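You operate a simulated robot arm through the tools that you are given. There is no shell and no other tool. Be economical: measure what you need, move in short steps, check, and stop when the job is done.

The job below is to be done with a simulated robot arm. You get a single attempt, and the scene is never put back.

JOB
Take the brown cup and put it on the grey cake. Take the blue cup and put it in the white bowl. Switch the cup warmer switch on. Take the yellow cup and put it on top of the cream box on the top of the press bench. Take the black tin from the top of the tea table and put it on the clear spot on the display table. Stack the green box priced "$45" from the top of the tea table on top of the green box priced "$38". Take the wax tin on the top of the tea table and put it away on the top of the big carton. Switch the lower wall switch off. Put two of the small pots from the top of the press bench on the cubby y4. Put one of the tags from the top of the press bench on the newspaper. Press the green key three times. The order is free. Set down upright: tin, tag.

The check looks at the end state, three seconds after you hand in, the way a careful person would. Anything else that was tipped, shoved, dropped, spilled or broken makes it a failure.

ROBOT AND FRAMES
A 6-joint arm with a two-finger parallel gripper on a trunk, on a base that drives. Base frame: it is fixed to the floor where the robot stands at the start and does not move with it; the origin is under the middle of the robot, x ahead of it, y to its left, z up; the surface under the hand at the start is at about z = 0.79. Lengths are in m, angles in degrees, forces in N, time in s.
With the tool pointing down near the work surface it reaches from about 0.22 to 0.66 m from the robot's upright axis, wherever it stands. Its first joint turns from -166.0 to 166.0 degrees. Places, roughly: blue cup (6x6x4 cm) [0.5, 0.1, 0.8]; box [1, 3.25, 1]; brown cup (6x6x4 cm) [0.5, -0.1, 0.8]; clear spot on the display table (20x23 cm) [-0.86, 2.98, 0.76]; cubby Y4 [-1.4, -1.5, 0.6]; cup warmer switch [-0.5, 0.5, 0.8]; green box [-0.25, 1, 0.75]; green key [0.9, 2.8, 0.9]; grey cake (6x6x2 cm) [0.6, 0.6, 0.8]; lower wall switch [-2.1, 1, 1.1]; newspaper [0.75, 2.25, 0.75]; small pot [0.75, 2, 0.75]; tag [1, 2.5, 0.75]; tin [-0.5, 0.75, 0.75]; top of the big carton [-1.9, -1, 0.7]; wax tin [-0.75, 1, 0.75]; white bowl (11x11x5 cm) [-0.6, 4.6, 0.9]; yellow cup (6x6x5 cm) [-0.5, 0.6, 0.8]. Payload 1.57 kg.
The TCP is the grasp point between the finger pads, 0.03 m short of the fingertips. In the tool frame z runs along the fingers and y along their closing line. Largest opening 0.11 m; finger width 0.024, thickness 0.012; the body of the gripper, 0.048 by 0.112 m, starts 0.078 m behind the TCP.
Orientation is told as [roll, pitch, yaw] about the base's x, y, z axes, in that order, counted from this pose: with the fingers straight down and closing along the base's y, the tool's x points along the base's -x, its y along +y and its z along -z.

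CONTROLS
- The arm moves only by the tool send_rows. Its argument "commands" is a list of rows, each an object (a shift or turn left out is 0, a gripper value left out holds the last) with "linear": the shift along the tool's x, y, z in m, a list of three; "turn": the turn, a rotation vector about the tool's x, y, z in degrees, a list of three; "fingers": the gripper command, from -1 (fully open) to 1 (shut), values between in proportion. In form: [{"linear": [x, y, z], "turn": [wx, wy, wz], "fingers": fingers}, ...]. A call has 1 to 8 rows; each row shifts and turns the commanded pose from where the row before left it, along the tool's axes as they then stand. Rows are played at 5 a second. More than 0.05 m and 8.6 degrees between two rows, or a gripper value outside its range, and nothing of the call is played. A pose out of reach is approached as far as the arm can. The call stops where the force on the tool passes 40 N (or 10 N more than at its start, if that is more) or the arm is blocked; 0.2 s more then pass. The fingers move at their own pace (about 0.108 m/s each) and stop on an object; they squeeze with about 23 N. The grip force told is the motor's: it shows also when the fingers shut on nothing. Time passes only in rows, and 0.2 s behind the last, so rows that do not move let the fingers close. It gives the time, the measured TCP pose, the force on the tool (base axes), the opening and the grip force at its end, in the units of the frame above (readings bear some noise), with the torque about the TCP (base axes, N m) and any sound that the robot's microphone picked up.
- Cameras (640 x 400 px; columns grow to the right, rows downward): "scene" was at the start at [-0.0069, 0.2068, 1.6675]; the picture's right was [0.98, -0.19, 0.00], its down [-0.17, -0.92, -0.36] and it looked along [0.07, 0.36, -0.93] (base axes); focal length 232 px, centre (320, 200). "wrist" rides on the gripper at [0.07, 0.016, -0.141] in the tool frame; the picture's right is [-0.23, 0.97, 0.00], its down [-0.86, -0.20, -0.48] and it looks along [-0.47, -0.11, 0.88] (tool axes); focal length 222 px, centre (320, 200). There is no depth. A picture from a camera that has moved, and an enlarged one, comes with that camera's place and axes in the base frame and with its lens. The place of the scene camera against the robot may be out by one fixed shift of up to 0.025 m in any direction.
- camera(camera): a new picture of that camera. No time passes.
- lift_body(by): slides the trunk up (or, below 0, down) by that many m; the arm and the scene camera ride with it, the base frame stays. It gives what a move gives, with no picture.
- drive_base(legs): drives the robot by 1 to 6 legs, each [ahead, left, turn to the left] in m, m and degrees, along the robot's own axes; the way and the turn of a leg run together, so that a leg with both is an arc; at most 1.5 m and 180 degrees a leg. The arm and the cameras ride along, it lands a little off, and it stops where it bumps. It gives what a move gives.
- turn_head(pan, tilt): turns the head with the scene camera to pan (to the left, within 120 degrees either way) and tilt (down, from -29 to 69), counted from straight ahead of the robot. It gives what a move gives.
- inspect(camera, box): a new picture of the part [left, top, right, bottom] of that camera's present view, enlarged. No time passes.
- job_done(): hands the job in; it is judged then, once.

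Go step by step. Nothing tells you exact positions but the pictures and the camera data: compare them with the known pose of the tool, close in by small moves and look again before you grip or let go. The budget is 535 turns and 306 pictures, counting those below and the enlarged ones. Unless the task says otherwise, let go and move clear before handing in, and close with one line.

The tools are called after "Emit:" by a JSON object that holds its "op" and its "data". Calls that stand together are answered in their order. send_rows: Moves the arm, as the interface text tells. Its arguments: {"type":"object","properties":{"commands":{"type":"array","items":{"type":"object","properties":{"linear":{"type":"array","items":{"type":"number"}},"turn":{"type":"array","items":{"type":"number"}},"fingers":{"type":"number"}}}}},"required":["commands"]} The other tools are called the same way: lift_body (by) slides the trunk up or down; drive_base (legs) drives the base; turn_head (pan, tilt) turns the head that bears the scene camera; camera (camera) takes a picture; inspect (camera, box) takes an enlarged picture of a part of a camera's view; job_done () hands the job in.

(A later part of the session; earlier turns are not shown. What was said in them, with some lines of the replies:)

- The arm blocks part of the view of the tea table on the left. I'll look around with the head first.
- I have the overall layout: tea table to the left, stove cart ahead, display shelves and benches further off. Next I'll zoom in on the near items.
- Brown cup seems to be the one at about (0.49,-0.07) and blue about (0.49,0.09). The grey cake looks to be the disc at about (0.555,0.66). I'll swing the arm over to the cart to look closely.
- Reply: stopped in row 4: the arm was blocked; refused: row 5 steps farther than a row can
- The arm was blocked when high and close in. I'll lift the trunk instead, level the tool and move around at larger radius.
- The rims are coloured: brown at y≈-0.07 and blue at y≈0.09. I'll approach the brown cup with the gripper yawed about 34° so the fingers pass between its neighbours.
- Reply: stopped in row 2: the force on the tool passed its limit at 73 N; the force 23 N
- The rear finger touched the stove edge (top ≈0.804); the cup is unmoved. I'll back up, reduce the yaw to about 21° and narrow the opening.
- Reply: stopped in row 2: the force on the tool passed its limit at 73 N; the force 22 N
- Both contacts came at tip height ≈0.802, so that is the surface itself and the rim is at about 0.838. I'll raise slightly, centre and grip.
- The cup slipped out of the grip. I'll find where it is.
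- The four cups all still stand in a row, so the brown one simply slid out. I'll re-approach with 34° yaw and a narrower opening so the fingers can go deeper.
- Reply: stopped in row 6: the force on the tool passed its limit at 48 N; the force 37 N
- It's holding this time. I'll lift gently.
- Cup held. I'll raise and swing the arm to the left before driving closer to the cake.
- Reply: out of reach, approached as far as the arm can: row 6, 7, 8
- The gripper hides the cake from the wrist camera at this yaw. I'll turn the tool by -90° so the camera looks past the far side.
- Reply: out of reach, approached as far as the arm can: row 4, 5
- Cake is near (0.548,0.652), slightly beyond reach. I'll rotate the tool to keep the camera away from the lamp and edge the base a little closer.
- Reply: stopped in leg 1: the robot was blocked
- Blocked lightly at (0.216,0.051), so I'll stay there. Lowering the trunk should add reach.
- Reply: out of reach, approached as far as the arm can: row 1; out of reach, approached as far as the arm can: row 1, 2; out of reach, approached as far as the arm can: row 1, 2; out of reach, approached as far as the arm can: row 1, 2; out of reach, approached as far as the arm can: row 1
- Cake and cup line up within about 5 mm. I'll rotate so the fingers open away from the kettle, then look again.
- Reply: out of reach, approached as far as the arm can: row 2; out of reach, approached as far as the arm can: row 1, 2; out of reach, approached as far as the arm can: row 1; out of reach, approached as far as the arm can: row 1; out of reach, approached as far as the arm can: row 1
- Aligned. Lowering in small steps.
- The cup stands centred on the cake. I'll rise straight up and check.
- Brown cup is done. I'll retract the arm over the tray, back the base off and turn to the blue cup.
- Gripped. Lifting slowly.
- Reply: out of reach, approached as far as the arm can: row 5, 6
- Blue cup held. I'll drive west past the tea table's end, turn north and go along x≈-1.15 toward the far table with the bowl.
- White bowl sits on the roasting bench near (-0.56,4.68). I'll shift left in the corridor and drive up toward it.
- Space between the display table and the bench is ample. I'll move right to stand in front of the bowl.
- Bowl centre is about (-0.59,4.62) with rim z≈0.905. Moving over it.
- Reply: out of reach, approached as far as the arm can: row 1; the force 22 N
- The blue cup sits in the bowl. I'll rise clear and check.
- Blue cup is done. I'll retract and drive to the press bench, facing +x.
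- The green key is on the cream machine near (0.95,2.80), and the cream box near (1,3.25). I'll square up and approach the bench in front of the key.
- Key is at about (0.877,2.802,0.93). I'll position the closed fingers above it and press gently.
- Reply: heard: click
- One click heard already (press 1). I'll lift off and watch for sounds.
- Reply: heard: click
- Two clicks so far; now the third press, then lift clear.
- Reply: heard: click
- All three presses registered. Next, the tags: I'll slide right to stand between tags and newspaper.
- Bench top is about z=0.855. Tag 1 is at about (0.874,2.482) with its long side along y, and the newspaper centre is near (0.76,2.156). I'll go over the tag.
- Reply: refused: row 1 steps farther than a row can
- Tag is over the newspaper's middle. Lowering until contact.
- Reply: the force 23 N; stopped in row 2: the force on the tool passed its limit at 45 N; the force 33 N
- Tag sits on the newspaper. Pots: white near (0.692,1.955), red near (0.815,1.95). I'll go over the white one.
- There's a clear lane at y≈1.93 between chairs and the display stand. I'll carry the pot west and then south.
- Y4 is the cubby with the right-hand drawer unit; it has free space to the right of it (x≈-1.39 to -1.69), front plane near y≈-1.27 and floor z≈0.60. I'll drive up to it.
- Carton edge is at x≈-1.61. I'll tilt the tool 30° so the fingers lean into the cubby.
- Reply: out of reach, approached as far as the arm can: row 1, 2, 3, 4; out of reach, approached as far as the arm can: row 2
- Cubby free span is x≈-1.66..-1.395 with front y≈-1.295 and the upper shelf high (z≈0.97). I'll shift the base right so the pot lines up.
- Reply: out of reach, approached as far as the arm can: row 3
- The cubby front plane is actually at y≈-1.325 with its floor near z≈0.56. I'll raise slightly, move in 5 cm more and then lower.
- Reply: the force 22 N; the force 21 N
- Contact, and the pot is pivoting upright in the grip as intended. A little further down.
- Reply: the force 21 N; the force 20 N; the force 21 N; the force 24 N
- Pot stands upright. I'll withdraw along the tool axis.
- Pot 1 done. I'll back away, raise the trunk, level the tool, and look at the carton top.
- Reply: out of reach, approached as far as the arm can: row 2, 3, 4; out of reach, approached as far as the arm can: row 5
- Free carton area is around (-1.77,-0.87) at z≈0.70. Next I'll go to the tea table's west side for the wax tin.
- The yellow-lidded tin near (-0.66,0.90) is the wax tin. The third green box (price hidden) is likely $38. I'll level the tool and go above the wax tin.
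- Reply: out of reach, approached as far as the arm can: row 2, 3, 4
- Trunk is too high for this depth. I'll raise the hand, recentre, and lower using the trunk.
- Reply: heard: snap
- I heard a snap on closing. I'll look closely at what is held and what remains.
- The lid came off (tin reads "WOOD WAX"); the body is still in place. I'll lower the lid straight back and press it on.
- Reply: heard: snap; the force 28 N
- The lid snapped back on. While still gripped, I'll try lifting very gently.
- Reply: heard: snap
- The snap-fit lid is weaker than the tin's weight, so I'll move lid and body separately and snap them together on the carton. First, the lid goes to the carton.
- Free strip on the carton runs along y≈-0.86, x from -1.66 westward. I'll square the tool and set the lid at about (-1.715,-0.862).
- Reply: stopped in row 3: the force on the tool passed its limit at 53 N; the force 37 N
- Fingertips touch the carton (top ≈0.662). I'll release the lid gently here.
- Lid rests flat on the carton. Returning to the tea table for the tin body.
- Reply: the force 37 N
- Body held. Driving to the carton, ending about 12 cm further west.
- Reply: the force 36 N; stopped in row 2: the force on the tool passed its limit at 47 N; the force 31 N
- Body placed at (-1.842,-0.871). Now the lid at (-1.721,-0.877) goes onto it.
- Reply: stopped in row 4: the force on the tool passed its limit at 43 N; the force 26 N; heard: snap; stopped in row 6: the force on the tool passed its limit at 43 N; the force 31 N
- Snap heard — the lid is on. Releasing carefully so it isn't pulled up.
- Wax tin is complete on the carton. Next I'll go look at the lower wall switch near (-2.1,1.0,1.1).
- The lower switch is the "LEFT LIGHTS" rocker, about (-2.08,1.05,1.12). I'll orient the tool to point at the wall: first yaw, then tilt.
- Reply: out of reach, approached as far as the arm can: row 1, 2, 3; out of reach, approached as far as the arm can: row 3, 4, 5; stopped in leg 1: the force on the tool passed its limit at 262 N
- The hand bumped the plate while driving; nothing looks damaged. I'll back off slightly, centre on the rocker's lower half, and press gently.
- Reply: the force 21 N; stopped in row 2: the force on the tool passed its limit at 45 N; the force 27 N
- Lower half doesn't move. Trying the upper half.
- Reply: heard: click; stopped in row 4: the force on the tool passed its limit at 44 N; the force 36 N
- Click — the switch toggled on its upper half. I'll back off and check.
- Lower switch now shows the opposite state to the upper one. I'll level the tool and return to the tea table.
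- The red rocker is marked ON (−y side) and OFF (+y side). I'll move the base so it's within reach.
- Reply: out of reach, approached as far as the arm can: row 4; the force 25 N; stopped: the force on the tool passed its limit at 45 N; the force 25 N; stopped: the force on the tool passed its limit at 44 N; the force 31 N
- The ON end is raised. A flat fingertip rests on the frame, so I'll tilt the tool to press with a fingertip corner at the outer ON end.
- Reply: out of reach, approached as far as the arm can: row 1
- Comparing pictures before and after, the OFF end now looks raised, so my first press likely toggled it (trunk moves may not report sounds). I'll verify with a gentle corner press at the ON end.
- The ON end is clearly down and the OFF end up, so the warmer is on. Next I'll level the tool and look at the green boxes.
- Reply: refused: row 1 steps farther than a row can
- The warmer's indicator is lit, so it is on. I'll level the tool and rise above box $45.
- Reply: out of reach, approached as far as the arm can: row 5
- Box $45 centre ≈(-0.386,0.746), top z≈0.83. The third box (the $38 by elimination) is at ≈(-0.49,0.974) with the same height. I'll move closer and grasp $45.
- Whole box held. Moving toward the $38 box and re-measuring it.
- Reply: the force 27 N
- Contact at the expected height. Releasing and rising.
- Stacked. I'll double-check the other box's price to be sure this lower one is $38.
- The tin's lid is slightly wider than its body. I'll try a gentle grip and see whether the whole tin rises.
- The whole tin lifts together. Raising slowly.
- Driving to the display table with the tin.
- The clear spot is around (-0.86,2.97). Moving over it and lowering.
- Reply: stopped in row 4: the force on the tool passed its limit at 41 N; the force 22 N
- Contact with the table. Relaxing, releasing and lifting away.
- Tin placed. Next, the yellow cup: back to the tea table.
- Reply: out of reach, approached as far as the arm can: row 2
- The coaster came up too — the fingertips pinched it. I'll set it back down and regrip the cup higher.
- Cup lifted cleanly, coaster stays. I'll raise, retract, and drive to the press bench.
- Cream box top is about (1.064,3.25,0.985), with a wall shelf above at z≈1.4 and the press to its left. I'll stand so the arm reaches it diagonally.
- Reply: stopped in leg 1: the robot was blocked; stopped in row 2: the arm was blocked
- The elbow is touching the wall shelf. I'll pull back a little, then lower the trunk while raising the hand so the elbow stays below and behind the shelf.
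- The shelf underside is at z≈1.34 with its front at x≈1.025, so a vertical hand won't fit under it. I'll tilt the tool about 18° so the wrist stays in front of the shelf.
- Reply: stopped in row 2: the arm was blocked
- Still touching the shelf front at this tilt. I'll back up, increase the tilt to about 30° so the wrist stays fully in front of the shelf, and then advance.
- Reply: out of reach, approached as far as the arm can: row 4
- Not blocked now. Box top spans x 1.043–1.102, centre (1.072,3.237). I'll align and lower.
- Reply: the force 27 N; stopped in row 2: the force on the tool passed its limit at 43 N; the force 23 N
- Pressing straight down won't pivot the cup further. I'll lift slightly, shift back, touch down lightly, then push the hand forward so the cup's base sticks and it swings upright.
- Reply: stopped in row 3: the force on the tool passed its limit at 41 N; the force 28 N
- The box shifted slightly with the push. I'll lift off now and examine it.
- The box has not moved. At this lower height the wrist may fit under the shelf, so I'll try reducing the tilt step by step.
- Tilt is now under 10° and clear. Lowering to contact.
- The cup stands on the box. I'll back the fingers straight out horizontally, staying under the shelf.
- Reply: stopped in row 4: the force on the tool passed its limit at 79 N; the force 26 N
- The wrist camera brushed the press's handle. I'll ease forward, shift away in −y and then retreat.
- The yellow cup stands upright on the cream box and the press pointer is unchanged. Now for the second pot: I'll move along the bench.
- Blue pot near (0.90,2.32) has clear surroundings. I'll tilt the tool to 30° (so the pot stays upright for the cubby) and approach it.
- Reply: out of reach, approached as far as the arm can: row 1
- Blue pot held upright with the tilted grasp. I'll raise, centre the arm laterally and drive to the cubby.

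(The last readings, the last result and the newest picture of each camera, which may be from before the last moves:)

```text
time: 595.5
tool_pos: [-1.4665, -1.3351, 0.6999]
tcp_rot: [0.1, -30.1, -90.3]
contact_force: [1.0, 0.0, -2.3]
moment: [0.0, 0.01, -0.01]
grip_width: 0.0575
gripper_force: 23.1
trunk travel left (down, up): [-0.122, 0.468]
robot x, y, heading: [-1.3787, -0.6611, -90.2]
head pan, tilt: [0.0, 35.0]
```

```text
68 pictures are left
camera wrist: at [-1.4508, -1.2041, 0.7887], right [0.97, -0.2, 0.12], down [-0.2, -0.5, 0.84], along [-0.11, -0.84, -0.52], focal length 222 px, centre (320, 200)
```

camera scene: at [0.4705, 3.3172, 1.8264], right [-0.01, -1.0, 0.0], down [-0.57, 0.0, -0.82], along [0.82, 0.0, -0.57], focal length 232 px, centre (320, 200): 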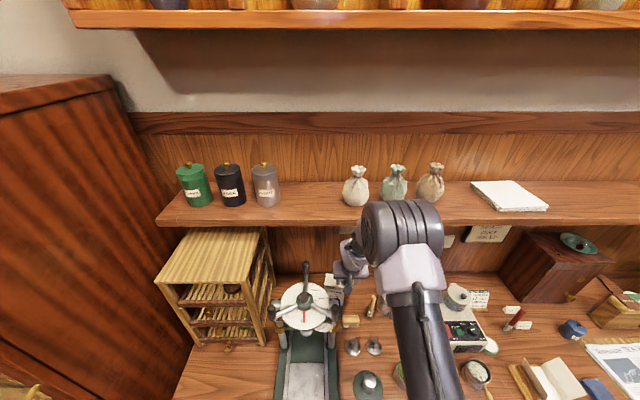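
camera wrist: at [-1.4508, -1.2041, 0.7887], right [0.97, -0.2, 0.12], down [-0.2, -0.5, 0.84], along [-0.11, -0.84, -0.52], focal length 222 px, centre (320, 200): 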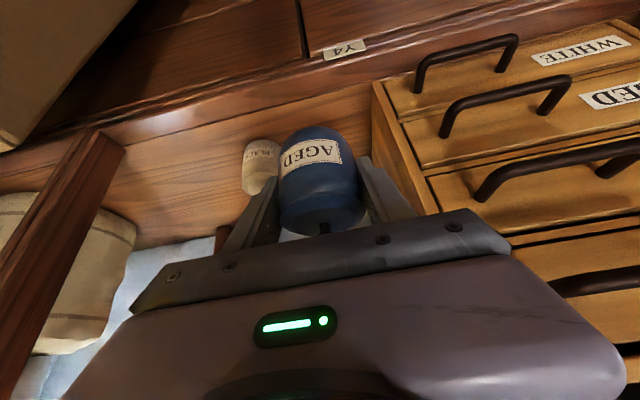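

Emit:
{"op": "drive_base", "data": {"legs": [[0.045, 0, 0]]}}

Emit:
{"op": "lift_body", "data": {"by": -0.085}}

Emit:
{"op": "camera", "data": {"camera": "wrist"}}

```text
time: 596.4
tool_pos: [-1.4662, -1.3794, 0.7008]
tcp_rot: [0.1, -30.2, -90.4]
contact_force: [-0.1, -0.2, -2.7]
moment: [0.0, 0.03, -0.03]
grip_width: 0.0579
gripper_force: 23.1
trunk travel left (down, up): [-0.122, 0.468]
robot x, y, heading: [-1.3754, -0.7069, -90.0]
head pan, tilt: [0.0, 35.0]
```

```text
time: 597.6
tool_pos: [-1.4656, -1.3791, 0.6167]
tcp_rot: [0.1, -30.4, -90.4]
contact_force: [-0.7, 0.6, -1.5]
moment: [0.01, 0.03, 0.03]
grip_width: 0.058
gripper_force: 23.2
trunk travel left (down, up): [-0.037, 0.553]
robot x, y, heading: [-1.3751, -0.7073, -90.2]
head pan, tilt: [0.0, 35.0]
```

```text
67 pictures are left
camera wrist: at [-1.4515, -1.2479, 0.7042], right [0.97, -0.2, 0.12], down [-0.2, -0.5, 0.84], along [-0.11, -0.84, -0.52], focal length 222 px, centre (320, 200)
```

wrist: 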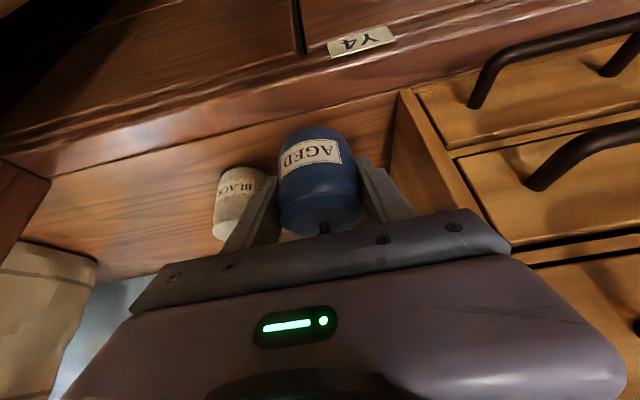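

Emit:
{"op": "lift_body", "data": {"by": -0.012}}

Emit:
{"op": "lift_body", "data": {"by": -0.005}}

Emit:
{"op": "lift_body", "data": {"by": -0.004}}

Emit:
{"op": "lift_body", "data": {"by": -0.003}}

```text
time: 598.2
tool_pos: [-1.4654, -1.3788, 0.6057]
tcp_rot: [0.1, -30.2, -90.3]
contact_force: [0.1, 0.1, -1.8]
moment: [-0.02, -0.01, -0.01]
grip_width: 0.0579
gripper_force: 23.3
trunk travel left (down, up): [-0.025, 0.565]
robot x, y, heading: [-1.3774, -0.7066, -90.1]
head pan, tilt: [0.0, 35.0]
```

```text
time: 598.7
tool_pos: [-1.4666, -1.3787, 0.5986]
tcp_rot: [0.1, -30.2, -90.3]
contact_force: [-0.1, -0.1, -1.7]
moment: [-0.01, -0.02, 0.02]
grip_width: 0.0576
gripper_force: 23.0
trunk travel left (down, up): [-0.02, 0.57]
robot x, y, heading: [-1.3794, -0.7061, -90.1]
head pan, tilt: [0.0, 35.0]
```

```text
time: 599.3
tool_pos: [-1.467, -1.379, 0.5957]
tcp_rot: [0.0, -30.2, -90.2]
contact_force: [-0.7, -0.6, -1.9]
moment: [0.02, 0.04, -0.01]
grip_width: 0.0578
gripper_force: 23.2
trunk travel left (down, up): [-0.016, 0.574]
robot x, y, heading: [-1.3759, -0.7044, -90.3]
head pan, tilt: [0.0, 35.0]
```

```text
time: 599.8
tool_pos: [-1.4665, -1.3791, 0.5932]
tcp_rot: [0.1, -30.1, -90.3]
contact_force: [0.5, -0.2, -2.6]
moment: [-0.02, -0.02, 0.03]
grip_width: 0.0576
gripper_force: 23.3
trunk travel left (down, up): [-0.013, 0.577]
robot x, y, heading: [-1.3811, -0.7027, -90.2]
head pan, tilt: [0.0, 35.0]
```

Emit:
{"op": "lift_body", "data": {"by": -0.003}}

Emit:
{"op": "lift_body", "data": {"by": -0.003}}

Emit:
{"op": "lift_body", "data": {"by": -0.002}}

```text
time: 600.3
tool_pos: [-1.4663, -1.3791, 0.591]
tcp_rot: [0.0, -30.4, -90.1]
contact_force: [-0.8, 0.8, 8.2]
moment: [0.27, 0.08, -0.03]
grip_width: 0.0579
gripper_force: 23.2
trunk travel left (down, up): [-0.01, 0.58]
robot x, y, heading: [-1.3795, -0.7057, -90.4]
head pan, tilt: [0.0, 35.0]
```

```text
time: 600.8
tool_pos: [-1.4673, -1.38, 0.5883]
tcp_rot: [0.2, -30.5, -90.1]
contact_force: [0.1, 0.1, 23.3]
moment: [-0.04, 0.23, -0.1]
grip_width: 0.0575
gripper_force: 23.2
trunk travel left (down, up): [-0.007, 0.583]
robot x, y, heading: [-1.3761, -0.7044, -90.4]
head pan, tilt: [0.0, 35.0]
```

```text
time: 601.3
tool_pos: [-1.4658, -1.3782, 0.5857]
tcp_rot: [0.1, -30.4, -90.2]
contact_force: [-0.9, -1.0, 20.8]
moment: [-0.06, 0.22, 0.0]
grip_width: 0.0579
gripper_force: 23.1
trunk travel left (down, up): [-0.005, 0.585]
robot x, y, heading: [-1.3788, -0.7094, -90.1]
head pan, tilt: [0.0, 35.0]
```

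The pot is on the cubby floor. Raising 2 mm, releasing and checking.

Emit:
{"op": "lift_body", "data": {"by": 0.002}}

Emit:
{"op": "send_rows", "data": {"commands": [{"fingers": -0.15}, {"fingers": -0.3}, {}]}}

Emit:
{"op": "inspect", "data": {"camera": "wrist", "box": [180, 60, 480, 250]}}

```text
time: 601.9
tool_pos: [-1.4662, -1.3787, 0.5855]
tcp_rot: [0.1, -30.3, -90.4]
contact_force: [-0.8, -3.0, 8.0]
moment: [-0.32, 0.14, 0.02]
grip_width: 0.0577
gripper_force: 22.8
trunk travel left (down, up): [-0.007, 0.583]
robot x, y, heading: [-1.377, -0.7047, -90.2]
head pan, tilt: [0.0, 35.0]
```

```text
time: 602.7
tool_pos: [-1.4665, -1.3794, 0.5867]
tcp_rot: [0.1, -30.2, -90.2]
contact_force: [-0.3, 0.3, -0.5]
moment: [0.0, 0.0, 0.01]
grip_width: 0.0715
gripper_force: 0.0
trunk travel left (down, up): [-0.007, 0.583]
robot x, y, heading: [-1.3754, -0.7072, -90.5]
head pan, tilt: [0.0, 35.0]
```

```text
2.11 times, centred on (330, 155) of wrist
camera zoom: at [-1.4515, -1.2477, 0.6739], right [0.97, -0.2, 0.12], down [-0.2, -0.5, 0.84], along [-0.11, -0.84, -0.52], focal length 468 px, centre (299, 295)
```

zoom: 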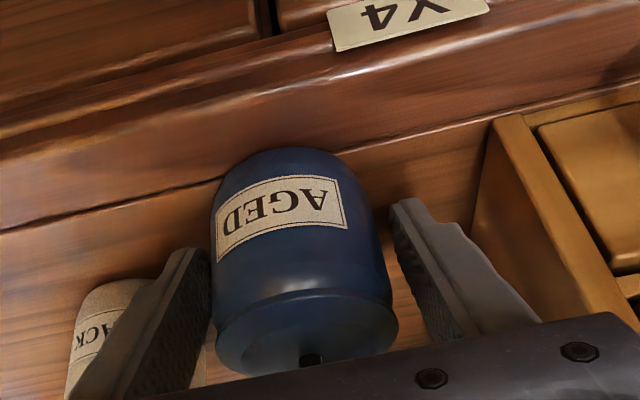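

Both pots stand in Y4. Withdrawing along the tool axis.

Emit:
{"op": "send_rows", "data": {"commands": [{"linear": [0, 0, -0.015]}, {"linear": [0, 0, -0.025]}, {"linear": [0, 0, -0.03]}, {"linear": [0.01, 0, -0.035]}, {"linear": [0.02, 0, -0.035]}]}}

Emit:
{"op": "drive_base", "data": {"legs": [[-0.25, 0, 0]]}}

Emit:
{"op": "lift_body", "data": {"by": 0.2}}

Emit:
{"op": "camera", "data": {"camera": "wrist"}}

```text
time: 603.9
tool_pos: [-1.4686, -1.2821, 0.6905]
tcp_rot: [0.1, -30.4, -90.2]
contact_force: [-0.6, -0.1, 0.3]
moment: [-0.02, 0.0, -0.03]
grip_width: 0.0716
gripper_force: 0.1
trunk travel left (down, up): [-0.007, 0.583]
robot x, y, heading: [-1.3783, -0.706, -90.4]
head pan, tilt: [0.0, 35.0]
```

```text
time: 605.7
tool_pos: [-1.466, -1.0331, 0.6905]
tcp_rot: [0.0, -30.3, -90.1]
contact_force: [0.1, -0.2, -0.5]
moment: [0.0, 0.0, 0.01]
grip_width: 0.0715
gripper_force: 0.0
trunk travel left (down, up): [-0.007, 0.583]
robot x, y, heading: [-1.3762, -0.4562, -90.2]
head pan, tilt: [0.0, 35.0]
```

```text
time: 607.9
tool_pos: [-1.4651, -1.0334, 0.8922]
tcp_rot: [0.1, -30.2, -90.2]
contact_force: [0.6, 0.2, -0.6]
moment: [0.0, 0.0, 0.01]
grip_width: 0.0714
gripper_force: 0.1
trunk travel left (down, up): [-0.207, 0.383]
robot x, y, heading: [-1.3774, -0.4567, -90.2]
head pan, tilt: [0.0, 35.0]
```

```text
65 pictures are left
camera wrist: at [-1.451, -0.9014, 0.9787], right [0.97, -0.2, 0.12], down [-0.2, -0.5, 0.84], along [-0.11, -0.84, -0.52], focal length 222 px, centre (320, 200)
```

wrist: 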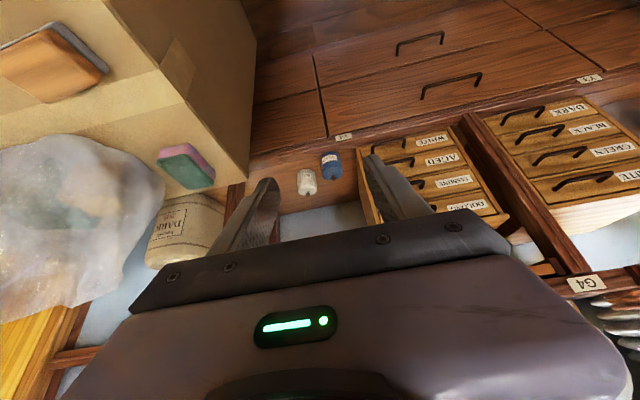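

All tasks look done. A last check of the carton and the tea table with the head camera.

Emit:
{"op": "turn_head", "data": {"pan": -40, "tilt": 45}}

Emit:
{"op": "camera", "data": {"camera": "scene"}}

Emit:
{"op": "turn_head", "data": {"pan": 120, "tilt": 30}}

Emit:
{"op": "inspect", "data": {"camera": "scene", "box": [220, 60, 640, 330]}}

```text
time: 608.9
tool_pos: [-1.4653, -1.0319, 0.891]
tcp_rot: [0.0, -30.1, -90.1]
contact_force: [0.6, -0.3, -0.1]
moment: [-0.01, -0.02, -0.01]
grip_width: 0.0713
gripper_force: 0.0
trunk travel left (down, up): [-0.207, 0.383]
robot x, y, heading: [-1.3756, -0.4564, -90.2]
head pan, tilt: [-40.0, 45.0]
```

```text
64 pictures are left
camera scene: at [-1.2864, -0.4879, 1.6286], right [-0.76, 0.64, 0.0], down [0.46, 0.54, -0.71], along [-0.46, -0.54, -0.71], focal length 232 px, centre (320, 200)
```

scene: 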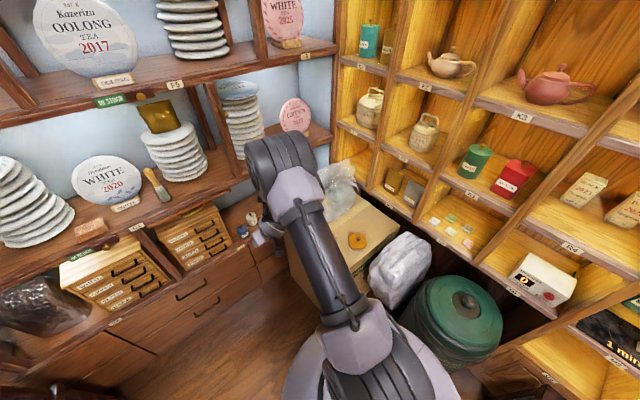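

```text
time: 611.4
tool_pos: [-1.4655, -1.0319, 0.8917]
tcp_rot: [0.0, -30.2, -90.1]
contact_force: [-0.3, -0.3, -0.3]
moment: [0.04, -0.04, 0.01]
grip_width: 0.0714
gripper_force: 0.1
trunk travel left (down, up): [-0.207, 0.383]
robot x, y, heading: [-1.3748, -0.4565, -90.1]
head pan, tilt: [120.0, 30.0]
```

```text
1.48 times, centred on (430, 195) of scene
camera zoom: at [-1.1555, -0.3807, 1.6512], right [0.5, -0.87, 0.0], down [-0.43, -0.25, -0.87], along [0.75, 0.43, -0.5], focal length 343 px, centre (157, 207)
```

zoom: 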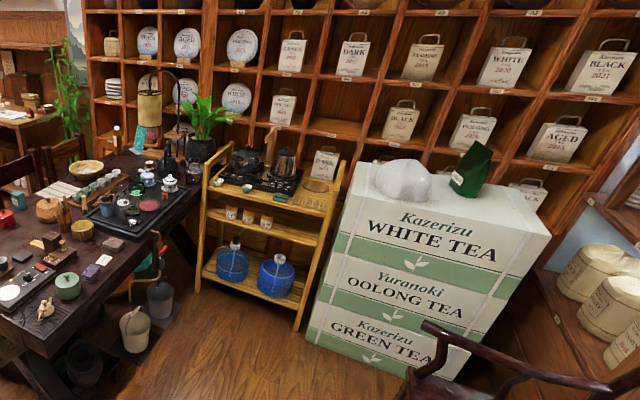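

The wax tin is on the carton with its lid on, and the tea table and stove cart look undisturbed. The gripper is empty and clear, so I'm handing in.

Emit:
{"op": "job_done", "data": {}}

```text
The job is handed in.
```

All eleven parts of the job are done and handed in, with the gripper empty and clear; the lower green box's price was never visible, so I took it as the $38 one because the other loose box reads $31.
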